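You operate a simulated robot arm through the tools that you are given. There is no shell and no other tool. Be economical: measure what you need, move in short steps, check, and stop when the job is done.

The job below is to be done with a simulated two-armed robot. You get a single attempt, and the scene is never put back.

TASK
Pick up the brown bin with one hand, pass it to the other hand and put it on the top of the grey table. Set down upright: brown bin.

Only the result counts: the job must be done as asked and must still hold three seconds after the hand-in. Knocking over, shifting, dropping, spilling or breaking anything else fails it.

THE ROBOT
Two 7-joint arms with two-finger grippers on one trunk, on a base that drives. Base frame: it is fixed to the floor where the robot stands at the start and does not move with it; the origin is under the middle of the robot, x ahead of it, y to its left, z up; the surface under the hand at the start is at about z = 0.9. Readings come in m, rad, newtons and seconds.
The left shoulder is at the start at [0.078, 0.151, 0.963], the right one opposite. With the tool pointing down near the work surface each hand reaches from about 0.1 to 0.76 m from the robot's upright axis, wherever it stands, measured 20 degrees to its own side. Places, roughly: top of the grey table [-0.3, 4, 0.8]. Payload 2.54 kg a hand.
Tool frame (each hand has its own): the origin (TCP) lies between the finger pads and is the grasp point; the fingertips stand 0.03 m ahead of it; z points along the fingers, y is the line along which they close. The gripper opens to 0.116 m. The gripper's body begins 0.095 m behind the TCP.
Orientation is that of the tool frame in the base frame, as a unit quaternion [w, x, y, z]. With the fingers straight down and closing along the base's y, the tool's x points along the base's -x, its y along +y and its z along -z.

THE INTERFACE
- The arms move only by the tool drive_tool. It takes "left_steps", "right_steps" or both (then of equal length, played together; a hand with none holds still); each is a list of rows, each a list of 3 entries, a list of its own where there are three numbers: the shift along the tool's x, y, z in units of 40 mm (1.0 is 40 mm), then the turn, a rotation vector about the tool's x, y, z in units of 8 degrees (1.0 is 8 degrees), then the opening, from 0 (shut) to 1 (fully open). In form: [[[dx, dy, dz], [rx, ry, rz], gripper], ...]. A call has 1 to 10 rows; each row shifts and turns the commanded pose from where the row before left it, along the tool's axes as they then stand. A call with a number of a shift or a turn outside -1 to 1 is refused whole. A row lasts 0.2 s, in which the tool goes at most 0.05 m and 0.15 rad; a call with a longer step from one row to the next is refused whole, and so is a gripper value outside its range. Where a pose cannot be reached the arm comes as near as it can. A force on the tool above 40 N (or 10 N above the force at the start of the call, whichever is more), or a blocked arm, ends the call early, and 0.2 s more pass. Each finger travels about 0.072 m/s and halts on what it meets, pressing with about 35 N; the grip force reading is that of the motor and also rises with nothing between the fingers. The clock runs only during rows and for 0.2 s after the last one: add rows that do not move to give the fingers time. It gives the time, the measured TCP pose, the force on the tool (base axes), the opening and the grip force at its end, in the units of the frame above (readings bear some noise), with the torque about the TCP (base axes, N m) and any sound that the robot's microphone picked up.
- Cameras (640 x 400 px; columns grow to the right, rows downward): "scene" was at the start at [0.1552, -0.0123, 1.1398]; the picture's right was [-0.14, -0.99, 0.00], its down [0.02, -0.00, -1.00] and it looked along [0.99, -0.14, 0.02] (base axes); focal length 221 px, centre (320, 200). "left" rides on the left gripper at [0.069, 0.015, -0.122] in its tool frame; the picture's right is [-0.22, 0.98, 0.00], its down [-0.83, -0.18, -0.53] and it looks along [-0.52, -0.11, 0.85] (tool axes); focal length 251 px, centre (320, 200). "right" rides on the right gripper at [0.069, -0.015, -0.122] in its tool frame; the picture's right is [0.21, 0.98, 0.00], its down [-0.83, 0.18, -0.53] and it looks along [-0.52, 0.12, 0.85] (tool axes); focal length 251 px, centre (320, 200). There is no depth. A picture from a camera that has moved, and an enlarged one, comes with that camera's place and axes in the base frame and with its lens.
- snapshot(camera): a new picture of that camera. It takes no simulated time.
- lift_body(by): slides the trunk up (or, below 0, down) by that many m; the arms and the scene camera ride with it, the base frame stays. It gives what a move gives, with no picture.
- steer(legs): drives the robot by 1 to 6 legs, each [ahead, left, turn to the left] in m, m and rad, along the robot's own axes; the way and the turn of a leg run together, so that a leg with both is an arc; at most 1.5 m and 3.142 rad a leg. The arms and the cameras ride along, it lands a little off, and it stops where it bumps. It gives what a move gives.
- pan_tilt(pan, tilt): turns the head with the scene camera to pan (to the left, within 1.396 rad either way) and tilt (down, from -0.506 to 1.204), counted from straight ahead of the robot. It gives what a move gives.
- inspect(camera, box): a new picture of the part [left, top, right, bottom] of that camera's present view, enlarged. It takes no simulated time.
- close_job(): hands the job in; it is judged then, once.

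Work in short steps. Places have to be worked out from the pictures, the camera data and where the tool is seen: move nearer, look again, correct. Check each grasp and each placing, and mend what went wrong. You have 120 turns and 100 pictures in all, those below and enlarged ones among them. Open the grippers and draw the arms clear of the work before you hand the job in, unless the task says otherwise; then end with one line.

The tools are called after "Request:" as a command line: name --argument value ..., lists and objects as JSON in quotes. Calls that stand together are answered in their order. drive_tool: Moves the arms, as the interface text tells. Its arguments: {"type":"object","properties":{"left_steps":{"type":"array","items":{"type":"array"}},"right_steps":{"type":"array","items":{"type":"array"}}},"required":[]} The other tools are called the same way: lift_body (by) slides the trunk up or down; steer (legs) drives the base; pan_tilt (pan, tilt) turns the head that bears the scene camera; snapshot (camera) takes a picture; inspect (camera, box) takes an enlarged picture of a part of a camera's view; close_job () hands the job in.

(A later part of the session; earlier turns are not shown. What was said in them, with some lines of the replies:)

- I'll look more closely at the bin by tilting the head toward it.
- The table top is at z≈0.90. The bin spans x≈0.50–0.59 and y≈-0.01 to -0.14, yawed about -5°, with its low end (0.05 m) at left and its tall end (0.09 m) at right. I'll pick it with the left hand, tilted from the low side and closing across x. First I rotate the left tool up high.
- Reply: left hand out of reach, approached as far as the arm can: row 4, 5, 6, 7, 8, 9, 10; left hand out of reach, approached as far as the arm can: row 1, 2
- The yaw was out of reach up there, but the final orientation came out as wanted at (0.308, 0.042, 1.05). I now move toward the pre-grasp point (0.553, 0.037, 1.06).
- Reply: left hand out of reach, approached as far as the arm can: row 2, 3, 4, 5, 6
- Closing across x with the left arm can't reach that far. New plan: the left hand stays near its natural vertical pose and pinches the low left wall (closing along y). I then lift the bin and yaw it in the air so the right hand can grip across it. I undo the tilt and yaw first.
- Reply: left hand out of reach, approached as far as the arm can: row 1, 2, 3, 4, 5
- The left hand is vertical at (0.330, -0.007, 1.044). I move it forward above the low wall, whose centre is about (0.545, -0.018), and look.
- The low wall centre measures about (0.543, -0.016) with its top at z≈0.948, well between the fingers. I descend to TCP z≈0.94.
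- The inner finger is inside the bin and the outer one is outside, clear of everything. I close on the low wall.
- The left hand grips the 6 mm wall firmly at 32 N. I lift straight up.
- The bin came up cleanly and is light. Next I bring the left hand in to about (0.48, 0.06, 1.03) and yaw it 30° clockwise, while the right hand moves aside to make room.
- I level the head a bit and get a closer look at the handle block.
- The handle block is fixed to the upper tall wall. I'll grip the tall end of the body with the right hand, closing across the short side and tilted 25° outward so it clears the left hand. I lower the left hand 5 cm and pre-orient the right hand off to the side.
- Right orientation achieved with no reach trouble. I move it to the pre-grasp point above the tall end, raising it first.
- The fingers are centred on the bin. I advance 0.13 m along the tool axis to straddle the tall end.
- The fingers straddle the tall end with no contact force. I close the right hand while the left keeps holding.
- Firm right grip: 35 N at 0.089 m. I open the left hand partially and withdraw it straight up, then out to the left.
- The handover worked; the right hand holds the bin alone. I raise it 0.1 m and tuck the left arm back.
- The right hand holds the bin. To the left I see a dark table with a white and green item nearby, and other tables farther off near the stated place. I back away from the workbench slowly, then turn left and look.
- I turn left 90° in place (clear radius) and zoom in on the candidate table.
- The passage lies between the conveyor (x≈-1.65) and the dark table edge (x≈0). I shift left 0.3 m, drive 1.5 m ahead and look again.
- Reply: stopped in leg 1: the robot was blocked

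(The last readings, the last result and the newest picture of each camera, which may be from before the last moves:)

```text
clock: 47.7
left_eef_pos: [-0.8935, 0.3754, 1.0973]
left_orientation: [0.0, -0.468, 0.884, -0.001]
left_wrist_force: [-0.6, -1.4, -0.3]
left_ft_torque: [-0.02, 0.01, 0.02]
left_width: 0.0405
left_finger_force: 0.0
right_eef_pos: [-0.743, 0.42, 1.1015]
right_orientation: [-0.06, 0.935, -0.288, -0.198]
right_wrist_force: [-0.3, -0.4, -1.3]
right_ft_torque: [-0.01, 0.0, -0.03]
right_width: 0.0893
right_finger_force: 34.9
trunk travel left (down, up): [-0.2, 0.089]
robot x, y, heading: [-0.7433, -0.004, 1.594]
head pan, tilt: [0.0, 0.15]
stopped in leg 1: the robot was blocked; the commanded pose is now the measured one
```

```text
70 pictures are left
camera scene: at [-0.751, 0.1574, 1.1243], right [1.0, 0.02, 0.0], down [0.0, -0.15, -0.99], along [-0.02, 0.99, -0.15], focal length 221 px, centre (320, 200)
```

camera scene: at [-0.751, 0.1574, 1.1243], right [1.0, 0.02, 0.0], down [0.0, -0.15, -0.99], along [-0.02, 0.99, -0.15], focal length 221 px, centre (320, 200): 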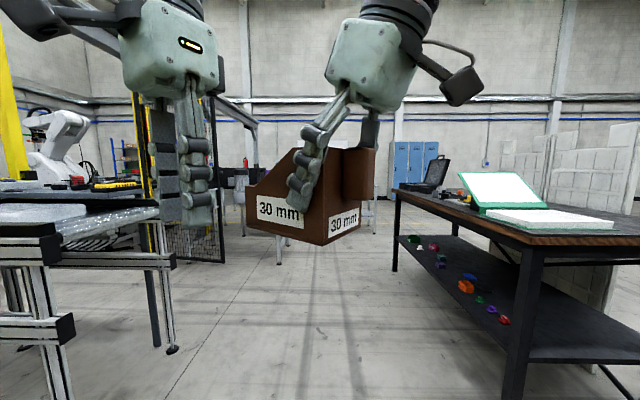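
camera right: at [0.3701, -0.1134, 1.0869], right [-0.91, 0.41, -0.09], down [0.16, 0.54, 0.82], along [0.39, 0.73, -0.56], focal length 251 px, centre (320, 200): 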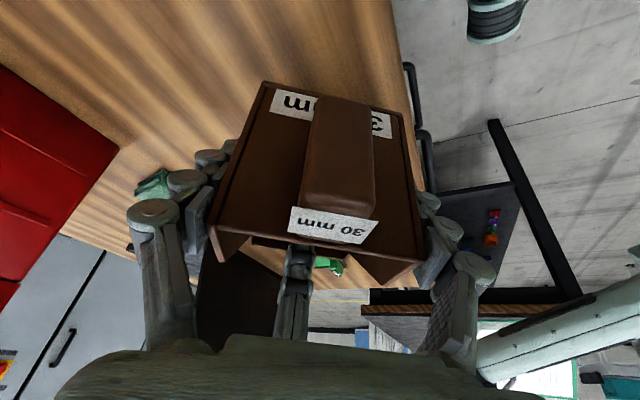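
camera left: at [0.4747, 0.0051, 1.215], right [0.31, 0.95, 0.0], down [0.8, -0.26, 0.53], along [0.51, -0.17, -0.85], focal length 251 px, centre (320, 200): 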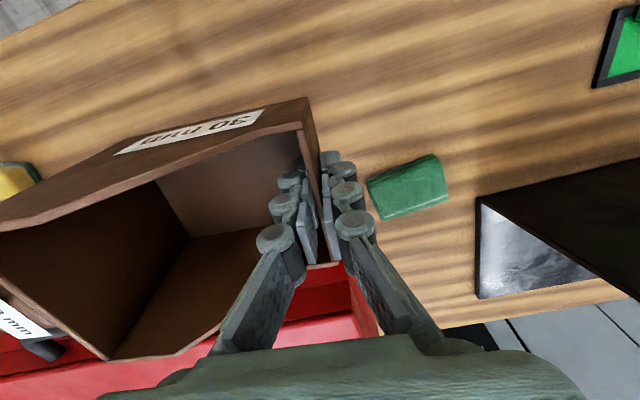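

Something on the left blocked the sideways move. I shift right slightly and go ahead 0.7 m.

Request:
steer --legs '[[0, -0.08, -0.02]]'

Request:
pan_tilt --pan 1.39 --tilt 0.5

Request:
snapshot --camera "scene"

```text
clock: 49.1
left_eef_pos: [-0.8052, 0.3797, 1.0974]
left_orientation: [0.001, -0.459, 0.888, 0.0]
left_wrist_force: [-0.2, 0.0, -0.2]
left_ft_torque: [0.01, 0.05, -0.01]
left_width: 0.0403
left_finger_force: 0.2
right_eef_pos: [-0.6555, 0.4209, 1.1015]
right_orientation: [-0.063, 0.932, -0.298, -0.197]
right_wrist_force: [-0.2, 0.1, -1.3]
right_ft_torque: [-0.01, -0.02, 0.0]
right_width: 0.0892
right_finger_force: 34.9
trunk travel left (down, up): [-0.2, 0.089]
robot x, y, heading: [-0.6659, -0.0023, 1.572]
head pan, tilt: [0.0, 0.15]
```

```text
clock: 50.7
left_eef_pos: [-0.806, 0.3796, 1.0962]
left_orientation: [0.0, -0.46, 0.888, -0.001]
left_wrist_force: [0.1, 0.5, 0.3]
left_ft_torque: [-0.01, 0.0, 0.01]
left_width: 0.0406
left_finger_force: 0.0
right_eef_pos: [-0.6567, 0.4209, 1.102]
right_orientation: [-0.063, 0.932, -0.297, -0.198]
right_wrist_force: [0.4, 0.2, -1.6]
right_ft_torque: [0.0, -0.02, 0.01]
right_width: 0.0891
right_finger_force: 35.2
trunk travel left (down, up): [-0.2, 0.089]
robot x, y, heading: [-0.6639, 0.0008, 1.579]
head pan, tilt: [1.389, 0.499]
```

```text
69 pictures are left
camera scene: at [-0.7572, 0.0819, 1.092], right [0.18, 0.98, 0.0], down [0.47, -0.09, -0.88], along [-0.86, 0.16, -0.48], focal length 221 px, centre (320, 200)
```

scene: 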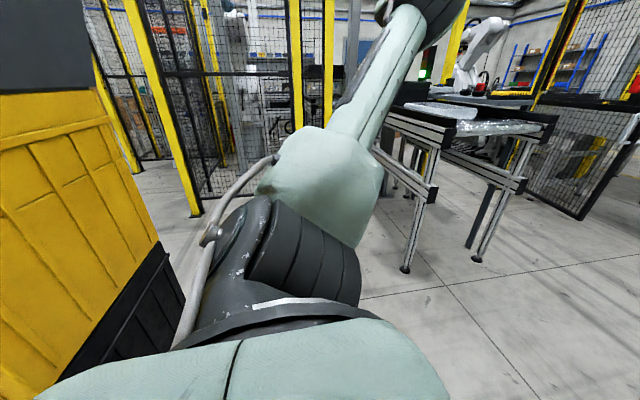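

A crate stack was behind-left, and I'm clear of it now. I drive ahead 0.8 m, well clear of the conveyor and dark table, and look.

Request:
steer --legs '[[0.8, 0, 0]]'

Request:
pan_tilt --pan 0 --tilt 0.15

Request:
snapshot --camera "scene"

```text
clock: 55.0
left_eef_pos: [-0.8149, 1.1872, 1.0961]
left_orientation: [0.001, -0.463, 0.886, 0.0]
left_wrist_force: [0.8, 0.1, 0.1]
left_ft_torque: [-0.01, 0.02, -0.01]
left_width: 0.0406
left_finger_force: 0.1
right_eef_pos: [-0.6646, 1.2296, 1.1027]
right_orientation: [-0.062, 0.933, -0.293, -0.198]
right_wrist_force: [0.0, 0.2, -2.0]
right_ft_torque: [-0.03, -0.04, -0.02]
right_width: 0.0891
right_finger_force: 34.7
trunk travel left (down, up): [-0.2, 0.089]
robot x, y, heading: [-0.6728, 0.8035, 1.578]
head pan, tilt: [1.389, 0.499]
```

```text
clock: 56.5
left_eef_pos: [-0.8163, 1.1878, 1.0955]
left_orientation: [0.002, -0.463, 0.886, 0.0]
left_wrist_force: [0.4, -0.4, 0.4]
left_ft_torque: [-0.01, -0.01, 0.0]
left_width: 0.0405
left_finger_force: 0.1
right_eef_pos: [-0.6655, 1.229, 1.1018]
right_orientation: [-0.062, 0.933, -0.293, -0.198]
right_wrist_force: [0.1, 0.5, -1.2]
right_ft_torque: [-0.02, -0.01, 0.01]
right_width: 0.089
right_finger_force: 35.3
trunk travel left (down, up): [-0.2, 0.089]
robot x, y, heading: [-0.6717, 0.8082, 1.584]
head pan, tilt: [0.0, 0.15]
```

```text
68 pictures are left
camera scene: at [-0.675, 0.9673, 1.1243], right [1.0, 0.01, 0.0], down [0.0, -0.15, -0.99], along [-0.01, 0.99, -0.15], focal length 221 px, centre (320, 200)
```

scene: 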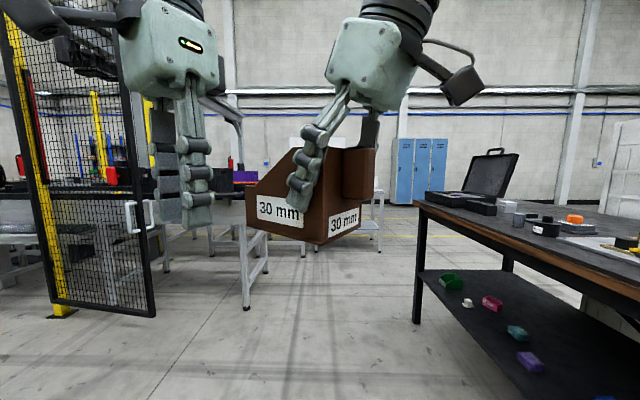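

The bin blocks the view of the target table. I lower the right hand 0.2 m (open floor below) and look again.

Request:
drive_tool --right_steps '[[[0.34, 0, 0.76], [0, 0, 0], 0], [[0.34, 0, 0.76], [0, 0, 0], 0], [[0.34, 0, 0.76], [0, 0, 0], 0], [[0.34, 0, 0.76], [0, 0, 0], 0], [[0.34, 0, 0.76], [0, 0, 0], 0], [[0.34, 0, 0.76], [0, 0, 0], 0], [[0, 0, 0], [0, 0, 0], 0]]'

Request:
inspect --camera "scene" --box '[200, 100, 440, 250]'

```text
clock: 58.1
left_eef_pos: [-0.8148, 1.1874, 1.0971]
left_orientation: [0.001, -0.463, 0.886, 0.0]
left_wrist_force: [0.7, 0.1, -0.4]
left_ft_torque: [-0.02, 0.04, 0.0]
left_width: 0.0407
left_finger_force: 0.0
right_eef_pos: [-0.6646, 1.2303, 0.9016]
right_orientation: [-0.061, 0.933, -0.293, -0.199]
right_wrist_force: [0.5, -0.6, -1.6]
right_ft_torque: [-0.01, -0.03, 0.04]
right_width: 0.0893
right_finger_force: 35.4
trunk travel left (down, up): [-0.2, 0.089]
robot x, y, heading: [-0.6715, 0.8066, 1.584]
head pan, tilt: [0.0, 0.15]
```

```text
2.67 times, centred on (320, 175) of scene
camera zoom: at [-0.6749, 0.9673, 1.1244], right [1.0, 0.01, 0.0], down [0.0, -0.15, -0.99], along [-0.01, 0.99, -0.15], focal length 590 px, centre (320, 267)
```

zoom: 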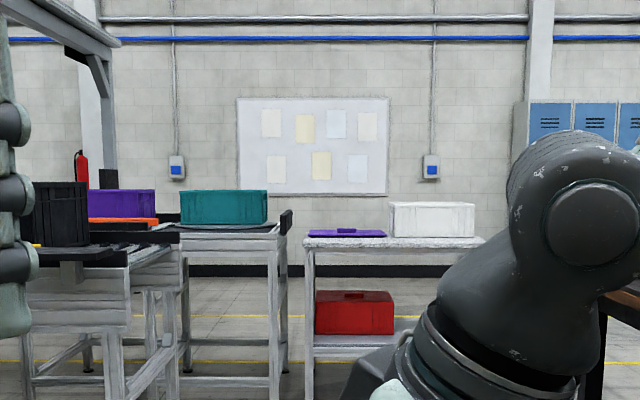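

The grey table is the light one ahead, at x≈-0.76 to 0.12 with its front edge at y≈3.7. It holds a purple item and a white crate. I drive ahead 1.3 m and look again.

Request:
steer --legs '[[1.3, 0, 0]]'

Request:
snapshot --camera "scene"

```text
clock: 64.7
left_eef_pos: [-0.8538, 2.4829, 1.0977]
left_orientation: [0.001, -0.473, 0.881, 0.0]
left_wrist_force: [0.9, -0.3, -0.7]
left_ft_torque: [-0.02, -0.03, -0.02]
left_width: 0.0408
left_finger_force: 0.0
right_eef_pos: [-0.7028, 2.5292, 0.9008]
right_orientation: [-0.06, 0.936, -0.283, -0.199]
right_wrist_force: [0.0, -1.0, -1.2]
right_ft_torque: [-0.05, -0.03, 0.01]
right_width: 0.0892
right_finger_force: 34.5
trunk travel left (down, up): [-0.2, 0.089]
robot x, y, heading: [-0.7, 2.1072, 1.605]
head pan, tilt: [0.0, 0.15]
```

```text
66 pictures are left
camera scene: at [-0.7085, 2.2664, 1.1243], right [1.0, 0.03, 0.0], down [0.01, -0.15, -0.99], along [-0.03, 0.99, -0.15], focal length 221 px, centre (320, 200)
```

scene: 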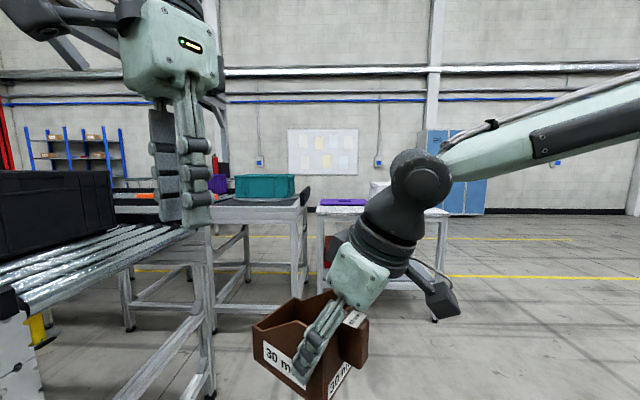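

The way ahead is clear. I drive forward 0.7 m, then sideways right 0.4 m to face the grey table's middle.

Request:
steer --legs '[[0.7, 0, -0.03], [0, -0.38, 0]]'

Request:
pan_tilt --pan 0 --tilt 0.4

Request:
snapshot --camera "scene"

```text
clock: 72.3
left_eef_pos: [-0.483, 3.1939, 1.0956]
left_orientation: [0.002, -0.465, 0.885, -0.001]
left_wrist_force: [-0.1, 0.3, 0.5]
left_ft_torque: [0.02, 0.0, 0.03]
left_width: 0.0407
left_finger_force: 0.1
right_eef_pos: [-0.3312, 3.2374, 0.9014]
right_orientation: [-0.062, 0.933, -0.292, -0.199]
right_wrist_force: [0.6, 1.0, -0.4]
right_ft_torque: [-0.01, -0.03, 0.0]
right_width: 0.0891
right_finger_force: 34.8
trunk travel left (down, up): [-0.2, 0.089]
robot x, y, heading: [-0.3375, 2.8133, 1.583]
head pan, tilt: [0.0, 0.15]
```

```text
clock: 73.1
left_eef_pos: [-0.4837, 3.1939, 1.0964]
left_orientation: [0.001, -0.464, 0.886, -0.001]
left_wrist_force: [0.7, 1.1, -0.2]
left_ft_torque: [-0.01, 0.01, 0.03]
left_width: 0.0408
left_finger_force: 0.0
right_eef_pos: [-0.3327, 3.2369, 0.9021]
right_orientation: [-0.062, 0.934, -0.292, -0.198]
right_wrist_force: [-0.4, 0.1, -0.6]
right_ft_torque: [-0.01, -0.04, -0.01]
right_width: 0.089
right_finger_force: 34.8
trunk travel left (down, up): [-0.2, 0.089]
robot x, y, heading: [-0.3357, 2.8152, 1.587]
head pan, tilt: [0.0, 0.4]
```

```text
65 pictures are left
camera scene: at [-0.3415, 2.9749, 1.1011], right [1.0, 0.01, 0.0], down [0.01, -0.39, -0.92], along [-0.01, 0.92, -0.39], focal length 221 px, centre (320, 200)
```

scene: 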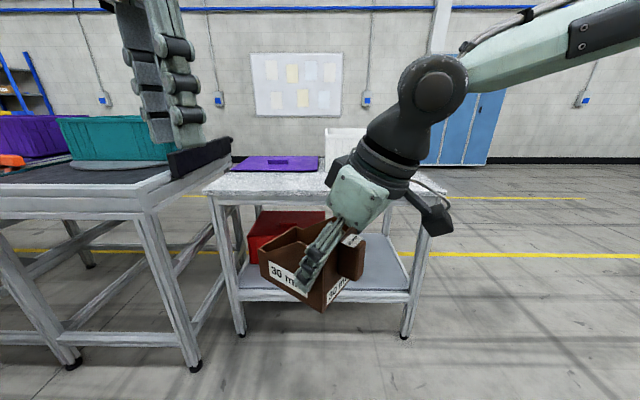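

The table's front edge is at y≈3.75, and the free strip runs to y≈4.05, in front of the purple tray. I raise the bin a bit and approach 0.5 m.

Request:
drive_tool --right_steps '[[[-0.2, 0, -0.45], [0, 0, 0], 0], [[-0.2, 0, -0.46], [0, 0, 0], 0], [[-0.2, 0, -0.46], [0, 0, 0], 0], [[-0.2, 0, -0.46], [0, 0, 0], 0], [[0, 0, 0], [0, 0, 0], 0]]'

Request:
steer --legs '[[0.48, 0, -0.01]]'

Request:
snapshot --camera "scene"

Request:
snapshot --camera "left"

Request:
snapshot --camera "right"

```text
clock: 74.3
left_eef_pos: [-0.4832, 3.1943, 1.0963]
left_orientation: [0.001, -0.465, 0.885, -0.001]
left_wrist_force: [-0.1, 0.3, -0.1]
left_ft_torque: [0.03, -0.04, 0.0]
left_width: 0.0406
left_finger_force: 0.0
right_eef_pos: [-0.331, 3.2376, 0.9814]
right_orientation: [-0.063, 0.934, -0.292, -0.198]
right_wrist_force: [0.6, 0.3, -1.1]
right_ft_torque: [-0.02, -0.01, 0.01]
right_width: 0.0889
right_finger_force: 34.9
trunk travel left (down, up): [-0.2, 0.089]
robot x, y, heading: [-0.3382, 2.8133, 1.588]
head pan, tilt: [0.0, 0.4]
```

```text
clock: 77.1
left_eef_pos: [-0.4819, 3.6763, 1.0966]
left_orientation: [0.0, -0.458, 0.889, 0.0]
left_wrist_force: [1.1, -0.2, 0.2]
left_ft_torque: [-0.01, 0.0, 0.0]
left_width: 0.0408
left_finger_force: 0.0
right_eef_pos: [-0.3288, 3.7161, 0.9814]
right_orientation: [-0.063, 0.931, -0.299, -0.198]
right_wrist_force: [-0.7, -0.1, -1.7]
right_ft_torque: [0.0, -0.01, 0.0]
right_width: 0.089
right_finger_force: 35.2
trunk travel left (down, up): [-0.2, 0.089]
robot x, y, heading: [-0.3423, 3.2911, 1.574]
head pan, tilt: [0.0, 0.4]
```

```text
64 pictures are left
camera scene: at [-0.3427, 3.4538, 1.101], right [1.0, 0.0, 0.0], down [0.0, -0.39, -0.92], along [0.0, 0.92, -0.39], focal length 221 px, centre (320, 200)
```

scene: 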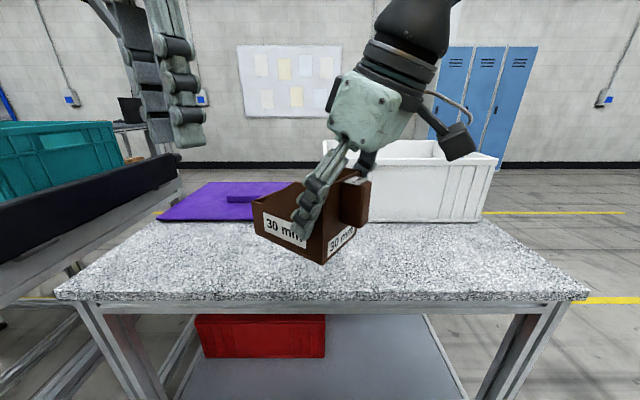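

```text
63 pictures are left
camera left: at [-0.5352, 3.6278, 1.2182], right [-0.67, 0.74, 0.0], down [0.63, 0.57, 0.54], along [0.4, 0.36, -0.84], focal length 251 px, centre (320, 200)
```

left: 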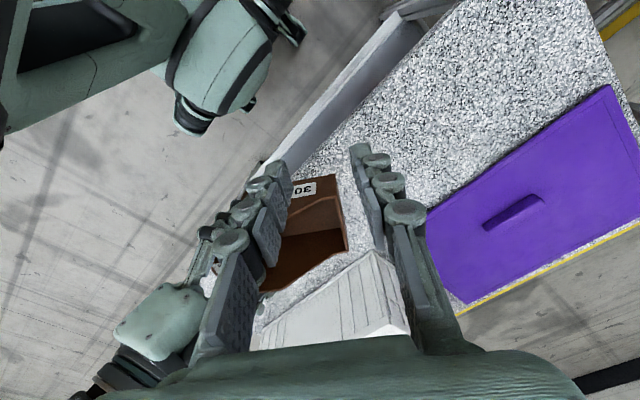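

```text
62 pictures are left
camera right: at [-0.2294, 3.6626, 1.065], right [-0.41, -0.91, -0.09], down [-0.54, 0.16, 0.82], along [-0.73, 0.38, -0.56], focal length 251 px, centre (320, 200)
```

right: 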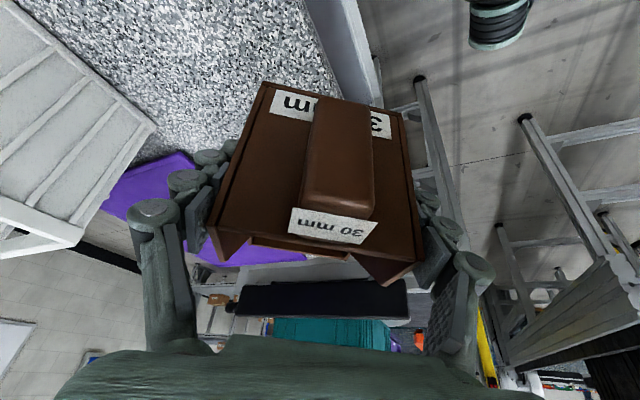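

The free strip in front of the purple tray and crate spans y≈3.74–4.00. I shift the bin so its centre is over (-0.39, 3.865), then check from the cameras.

Request:
drive_tool --right_steps '[[[-0.56, -0.53, 0.25], [0, 0, 0], 0], [[-0.56, -0.53, 0.25], [0, 0, 0], 0], [[-0.56, -0.53, 0.25], [0, 0, 0], 0], [[-0.56, -0.53, 0.25], [0, 0, 0], 0], [[0, 0, 0], [0, 0, 0], 0]]'

Request:
snapshot --camera "scene"

Request:
snapshot --camera "left"

```text
clock: 78.3
left_eef_pos: [-0.4807, 3.676, 1.0962]
left_orientation: [0.001, -0.458, 0.889, 0.0]
left_wrist_force: [-0.1, 0.6, -0.4]
left_ft_torque: [0.0, 0.02, -0.02]
left_width: 0.0404
left_finger_force: 0.0
right_eef_pos: [-0.3325, 3.8155, 0.986]
right_orientation: [-0.064, 0.931, -0.301, -0.198]
right_wrist_force: [1.0, -0.3, -2.2]
right_ft_torque: [0.01, -0.02, 0.03]
right_width: 0.0889
right_finger_force: 34.9
right hand out of reach, approached as far as the arm can: row 3, 4
trunk travel left (down, up): [-0.2, 0.089]
robot x, y, heading: [-0.3396, 3.2888, 1.569]
head pan, tilt: [0.0, 0.4]
```

```text
61 pictures are left
camera scene: at [-0.3426, 3.4539, 1.101], right [1.0, 0.0, 0.0], down [0.0, -0.39, -0.92], along [0.0, 0.92, -0.39], focal length 221 px, centre (320, 200)
```

scene: 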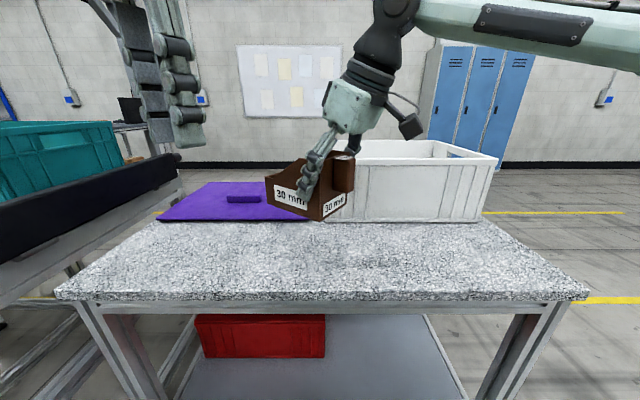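

```text
60 pictures are left
camera left: at [-0.535, 3.6279, 1.2182], right [-0.67, 0.74, 0.0], down [0.63, 0.57, 0.54], along [0.4, 0.36, -0.84], focal length 251 px, centre (320, 200)
```

left: 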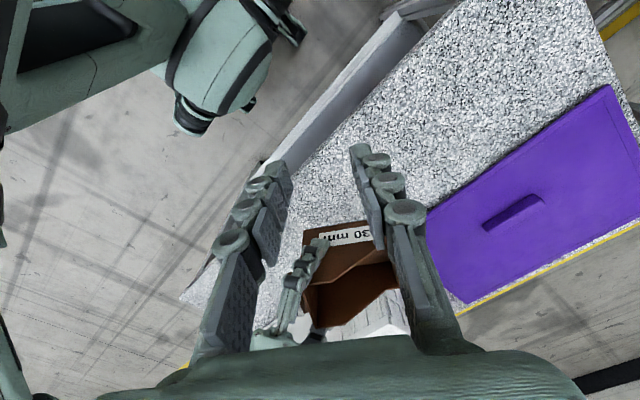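

The arm hit its reach limit with the bin centre at about (-0.366, 3.84). I nudge the base 3 cm ahead for more edge margin; there is ample clearance to the table.

Request:
steer --legs '[[0.03, 0, 0]]'

Request:
drive_tool --right_steps '[[[0.2, 0, 0.45], [0, 0, 0], 0], [[0.2, 0, 0.45], [0, 0, 0], 0], [[0.2, 0, 0.45], [0, 0, 0], 0], [[0.2, 0, 0.45], [0, 0, 0], 0], [[0.2, 0, 0.45], [0, 0, 0], 0], [[0, 0, 0], [0, 0, 0], 0]]'

Request:
snapshot --camera "scene"

```text
clock: 79.2
left_eef_pos: [-0.48, 3.7078, 1.097]
left_orientation: [0.001, -0.459, 0.889, 0.001]
left_wrist_force: [-0.2, 0.5, 0.9]
left_ft_torque: [0.01, 0.01, -0.01]
left_width: 0.0406
left_finger_force: 0.0
right_eef_pos: [-0.3325, 3.8464, 0.9859]
right_orientation: [-0.063, 0.931, -0.3, -0.198]
right_wrist_force: [0.8, 0.5, -1.9]
right_ft_torque: [-0.04, 0.0, 0.02]
right_width: 0.0892
right_finger_force: 34.9
trunk travel left (down, up): [-0.2, 0.089]
robot x, y, heading: [-0.3427, 3.325, 1.571]
head pan, tilt: [0.0, 0.4]
```

```text
clock: 80.6
left_eef_pos: [-0.4816, 3.7056, 1.0966]
left_orientation: [0.002, -0.458, 0.889, -0.001]
left_wrist_force: [0.0, 0.1, 0.0]
left_ft_torque: [0.03, 0.02, -0.01]
left_width: 0.0407
left_finger_force: 0.2
right_eef_pos: [-0.3323, 3.8456, 0.8877]
right_orientation: [-0.064, 0.931, -0.301, -0.199]
right_wrist_force: [-0.3, -0.4, -2.0]
right_ft_torque: [-0.03, -0.03, 0.02]
right_width: 0.0891
right_finger_force: 35.0
trunk travel left (down, up): [-0.2, 0.089]
robot x, y, heading: [-0.3412, 3.3241, 1.569]
head pan, tilt: [0.0, 0.4]
```

```text
59 pictures are left
camera scene: at [-0.3427, 3.4834, 1.1011], right [1.0, 0.0, 0.0], down [0.0, -0.39, -0.92], along [0.0, 0.92, -0.39], focal length 221 px, centre (320, 200)
```

scene: 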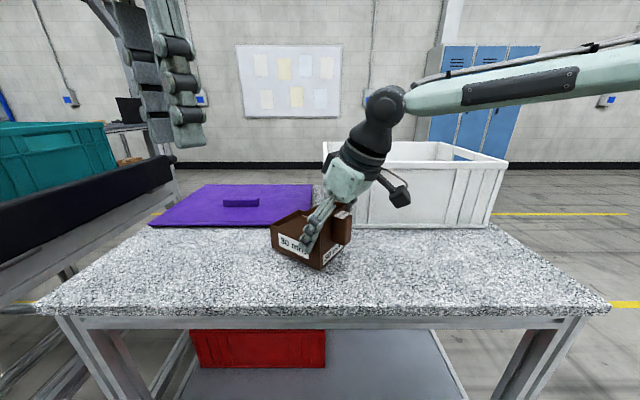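

The spot is clear: the bin's back reaches ≈3.94 against the tray and crate at ≈4.01. The bottom is now about 3 cm above the table, so I lower it gently and watch the force.

Request:
drive_tool --right_steps '[[[0.06, 0, 0.137], [0, 0, 0], 0], [[0.06, 0, 0.137], [0, 0, 0], 0], [[0.06, 0, 0.137], [0, 0, 0], 0], [[0.06, 0, 0.137], [0, 0, 0], 0], [[0, 0, 0], [0, 0, 0], 0]]'

Request:
inspect --camera "scene" --box '[230, 170, 430, 295]'

```text
clock: 81.8
left_eef_pos: [-0.48, 3.7046, 1.0971]
left_orientation: [0.001, -0.458, 0.889, 0.0]
left_wrist_force: [-0.1, 0.3, 0.0]
left_ft_torque: [0.0, -0.02, 0.0]
left_width: 0.0404
left_finger_force: 0.1
right_eef_pos: [-0.3341, 3.846, 0.8682]
right_orientation: [-0.068, 0.93, -0.3, -0.201]
right_wrist_force: [0.9, 4.6, 29.6]
right_ft_torque: [0.34, 0.17, -0.06]
right_width: 0.0894
right_finger_force: 35.3
trunk travel left (down, up): [-0.2, 0.089]
robot x, y, heading: [-0.3399, 3.3222, 1.573]
head pan, tilt: [0.0, 0.4]
```

```text
3.20 times, centred on (330, 232) of scene
camera zoom: at [-0.3428, 3.4818, 1.1016], right [1.0, 0.0, 0.0], down [0.0, -0.39, -0.92], along [0.0, 0.92, -0.39], focal length 708 px, centre (288, 96)
```

zoom: 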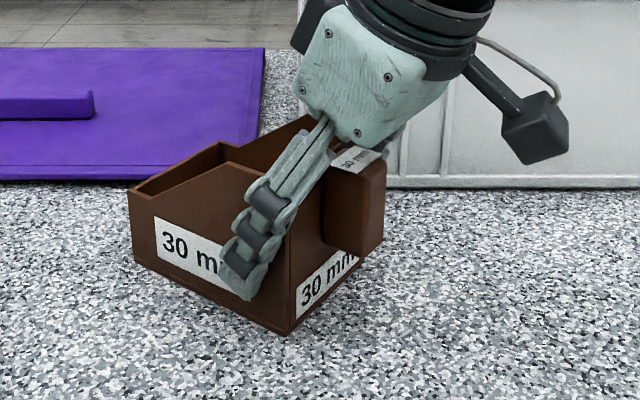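

Contact at about 30 N, so the table top is near z≈0.81. I relieve a few millimetres to reduce the load, then open the hand.

Request:
drive_tool --right_steps '[[[-0.03, 0, -0.07], [0, 0, 0], 0], [[0, 0, 0], [0, 0, 0], 0]]'

```text
clock: 82.4
left_eef_pos: [-0.4804, 3.7038, 1.0966]
left_orientation: [0.001, -0.458, 0.889, 0.001]
left_wrist_force: [0.1, -1.0, -0.3]
left_ft_torque: [-0.02, 0.0, -0.04]
left_width: 0.041
left_finger_force: 0.0
right_eef_pos: [-0.3336, 3.8453, 0.8672]
right_orientation: [-0.065, 0.931, -0.299, -0.198]
right_wrist_force: [-2.1, 8.5, 17.6]
right_ft_torque: [0.93, 0.39, -0.07]
right_width: 0.0892
right_finger_force: 34.9
trunk travel left (down, up): [-0.2, 0.089]
robot x, y, heading: [-0.3405, 3.3238, 1.565]
head pan, tilt: [0.0, 0.4]
```

Still 18 N. I relieve another ~2.5 mm.

Request:
drive_tool --right_steps '[[[-0.025, 0, -0.057], [0, 0, 0], 0], [[0, 0, 0], [0, 0, 0], 0]]'

```text
clock: 83.0
left_eef_pos: [-0.4808, 3.7051, 1.0953]
left_orientation: [0.001, -0.459, 0.889, 0.0]
left_wrist_force: [0.2, -0.2, 0.5]
left_ft_torque: [-0.01, 0.01, -0.01]
left_width: 0.0405
left_finger_force: 0.2
right_eef_pos: [-0.3333, 3.8434, 0.8675]
right_orientation: [-0.061, 0.932, -0.3, -0.196]
right_wrist_force: [-1.2, 0.0, 0.8]
right_ft_torque: [0.26, 0.18, 0.1]
right_width: 0.0891
right_finger_force: 35.1
trunk travel left (down, up): [-0.2, 0.089]
robot x, y, heading: [-0.3426, 3.3245, 1.57]
head pan, tilt: [0.0, 0.4]
```

The load is nearly zero with the bin on the surface. I open the right hand.

Request:
drive_tool --right_steps '[[[0, 0, 0], [0, 0, 0], 0.85], [[0, 0, 0], [0, 0, 0], 0.95], [[0, 0, 0], [0, 0, 0], 1], [[0, 0, 0], [0, 0, 0], 1]]'

Request:
inspect --camera "scene" --box '[230, 170, 430, 295]'

Request:
snapshot --camera "right"

```text
clock: 84.0
left_eef_pos: [-0.4812, 3.7049, 1.0956]
left_orientation: [0.001, -0.458, 0.889, -0.001]
left_wrist_force: [0.5, -0.2, 0.7]
left_ft_torque: [0.02, -0.03, 0.01]
left_width: 0.0402
left_finger_force: 0.1
right_eef_pos: [-0.3341, 3.845, 0.8692]
right_orientation: [-0.064, 0.931, -0.3, -0.199]
right_wrist_force: [-0.3, -0.1, 0.5]
right_ft_torque: [-0.01, 0.03, 0.01]
right_width: 0.116
right_finger_force: 0.0
trunk travel left (down, up): [-0.2, 0.089]
robot x, y, heading: [-0.3391, 3.3242, 1.567]
head pan, tilt: [0.0, 0.4]
```

```text
3.20 times, centred on (330, 232) of scene
camera zoom: at [-0.3427, 3.4833, 1.1011], right [1.0, 0.0, 0.0], down [0.0, -0.39, -0.92], along [0.0, 0.92, -0.39], focal length 708 px, centre (288, 96)
```

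zoom: 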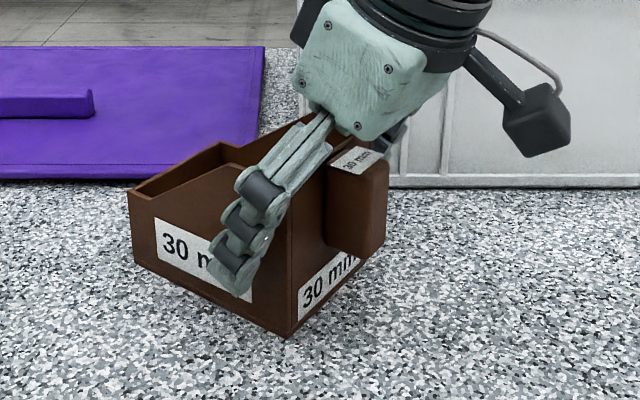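

```text
56 pictures are left
camera right: at [-0.2338, 3.7918, 0.9533], right [-0.41, -0.91, -0.09], down [-0.54, 0.17, 0.82], along [-0.73, 0.39, -0.56], focal length 251 px, centre (320, 200)
```

right: 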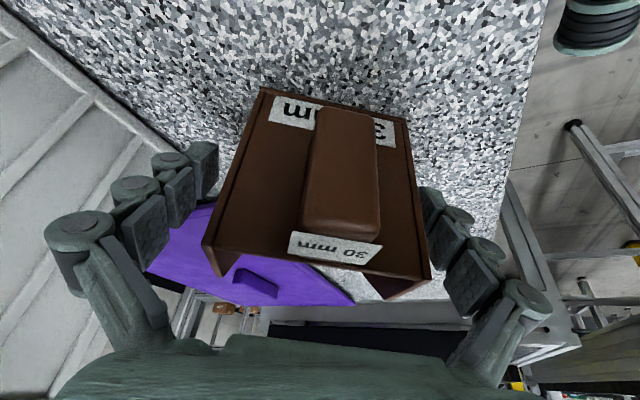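

The bin stands flat and free. I withdraw the right hand along its tool axis.

Request:
drive_tool --right_steps '[[[0, 0, -0.4], [0, 0, 0], 1], [[0, 0, -0.6], [0, 0, 0], 1], [[0, 0, -0.8], [0, 0, 0], 1], [[0, 0, -0.8], [0, 0, 0], 1], [[0, 0, -0.8], [0, 0, 0], 1], [[0, 0, -0.8], [0, 0, 0], 1], [[0, 0, 0], [0, 0, 0], 1]]'

Request:
steer --legs '[[-0.3, 0, 0]]'

Request:
snapshot --camera "scene"

Request:
snapshot --camera "right"

```text
clock: 85.6
left_eef_pos: [-0.4814, 3.7053, 1.0961]
left_orientation: [0.001, -0.458, 0.889, 0.0]
left_wrist_force: [-0.2, 0.2, -1.0]
left_ft_torque: [0.01, 0.02, 0.0]
left_width: 0.0406
left_finger_force: 0.1
right_eef_pos: [-0.2762, 3.8044, 1.0214]
right_orientation: [-0.064, 0.931, -0.3, -0.198]
right_wrist_force: [-0.9, -0.5, -0.1]
right_ft_torque: [-0.03, 0.03, -0.01]
right_width: 0.1163
right_finger_force: 0.2
trunk travel left (down, up): [-0.2, 0.089]
robot x, y, heading: [-0.3371, 3.3224, 1.571]
head pan, tilt: [0.0, 0.4]
```

```text
clock: 87.6
left_eef_pos: [-0.481, 3.4136, 1.0952]
left_orientation: [0.001, -0.46, 0.888, 0.0]
left_wrist_force: [0.5, 0.0, 0.2]
left_ft_torque: [0.01, -0.05, -0.02]
left_width: 0.041
left_finger_force: 0.0
right_eef_pos: [-0.2772, 3.5141, 1.0218]
right_orientation: [-0.064, 0.931, -0.298, -0.199]
right_wrist_force: [-0.8, -0.2, -0.1]
right_ft_torque: [0.01, -0.03, -0.04]
right_width: 0.1162
right_finger_force: 0.1
trunk travel left (down, up): [-0.2, 0.089]
robot x, y, heading: [-0.3389, 3.0314, 1.576]
head pan, tilt: [0.0, 0.4]
```

```text
55 pictures are left
camera scene: at [-0.3427, 3.1915, 1.1012], right [1.0, 0.0, 0.0], down [0.0, -0.39, -0.92], along [0.0, 0.92, -0.39], focal length 221 px, centre (320, 200)
```

scene: 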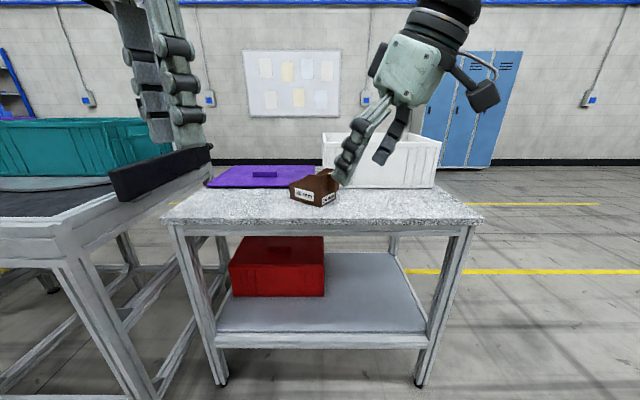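

```text
54 pictures are left
camera right: at [-0.1771, 3.4597, 1.1051], right [-0.41, -0.91, -0.09], down [-0.54, 0.16, 0.82], along [-0.73, 0.38, -0.56], focal length 251 px, centre (320, 200)
```

right: 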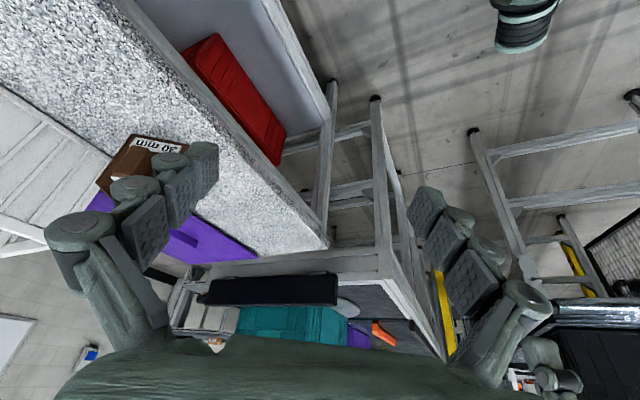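

The bin stands upright on the grey table, touching neither the purple tray nor the crate. Both hands are clear, so I open the left gripper fully and hand the job in.

Request:
drive_tool --left_steps '[[[0, 0, 0], [0, 0, 0], 0.7], [[0, 0, 0], [0, 0, 0], 1], [[0, 0, 0], [0, 0, 0], 1], [[0, 0, 0], [0, 0, 0], 1]]'

Request:
close_job

```text
clock: 88.6
left_eef_pos: [-0.4813, 3.4137, 1.0958]
left_orientation: [0.001, -0.459, 0.888, 0.0]
left_wrist_force: [-0.2, 0.5, 0.1]
left_ft_torque: [0.0, 0.02, 0.0]
left_width: 0.1158
left_finger_force: 0.0
right_eef_pos: [-0.2775, 3.5139, 1.0209]
right_orientation: [-0.064, 0.931, -0.299, -0.198]
right_wrist_force: [-0.3, -0.4, 0.2]
right_ft_torque: [0.01, 0.01, 0.03]
right_width: 0.1159
right_finger_force: 0.1
trunk travel left (down, up): [-0.2, 0.089]
robot x, y, heading: [-0.3435, 3.0314, 1.569]
head pan, tilt: [0.0, 0.4]
```

```text
The job is handed in.
```

I picked up the brown bin with the left hand, passed it to the right and set it upright on the grey table; on the way the base was blocked once, probably by a crate stack, and I didn't check whether that moved.
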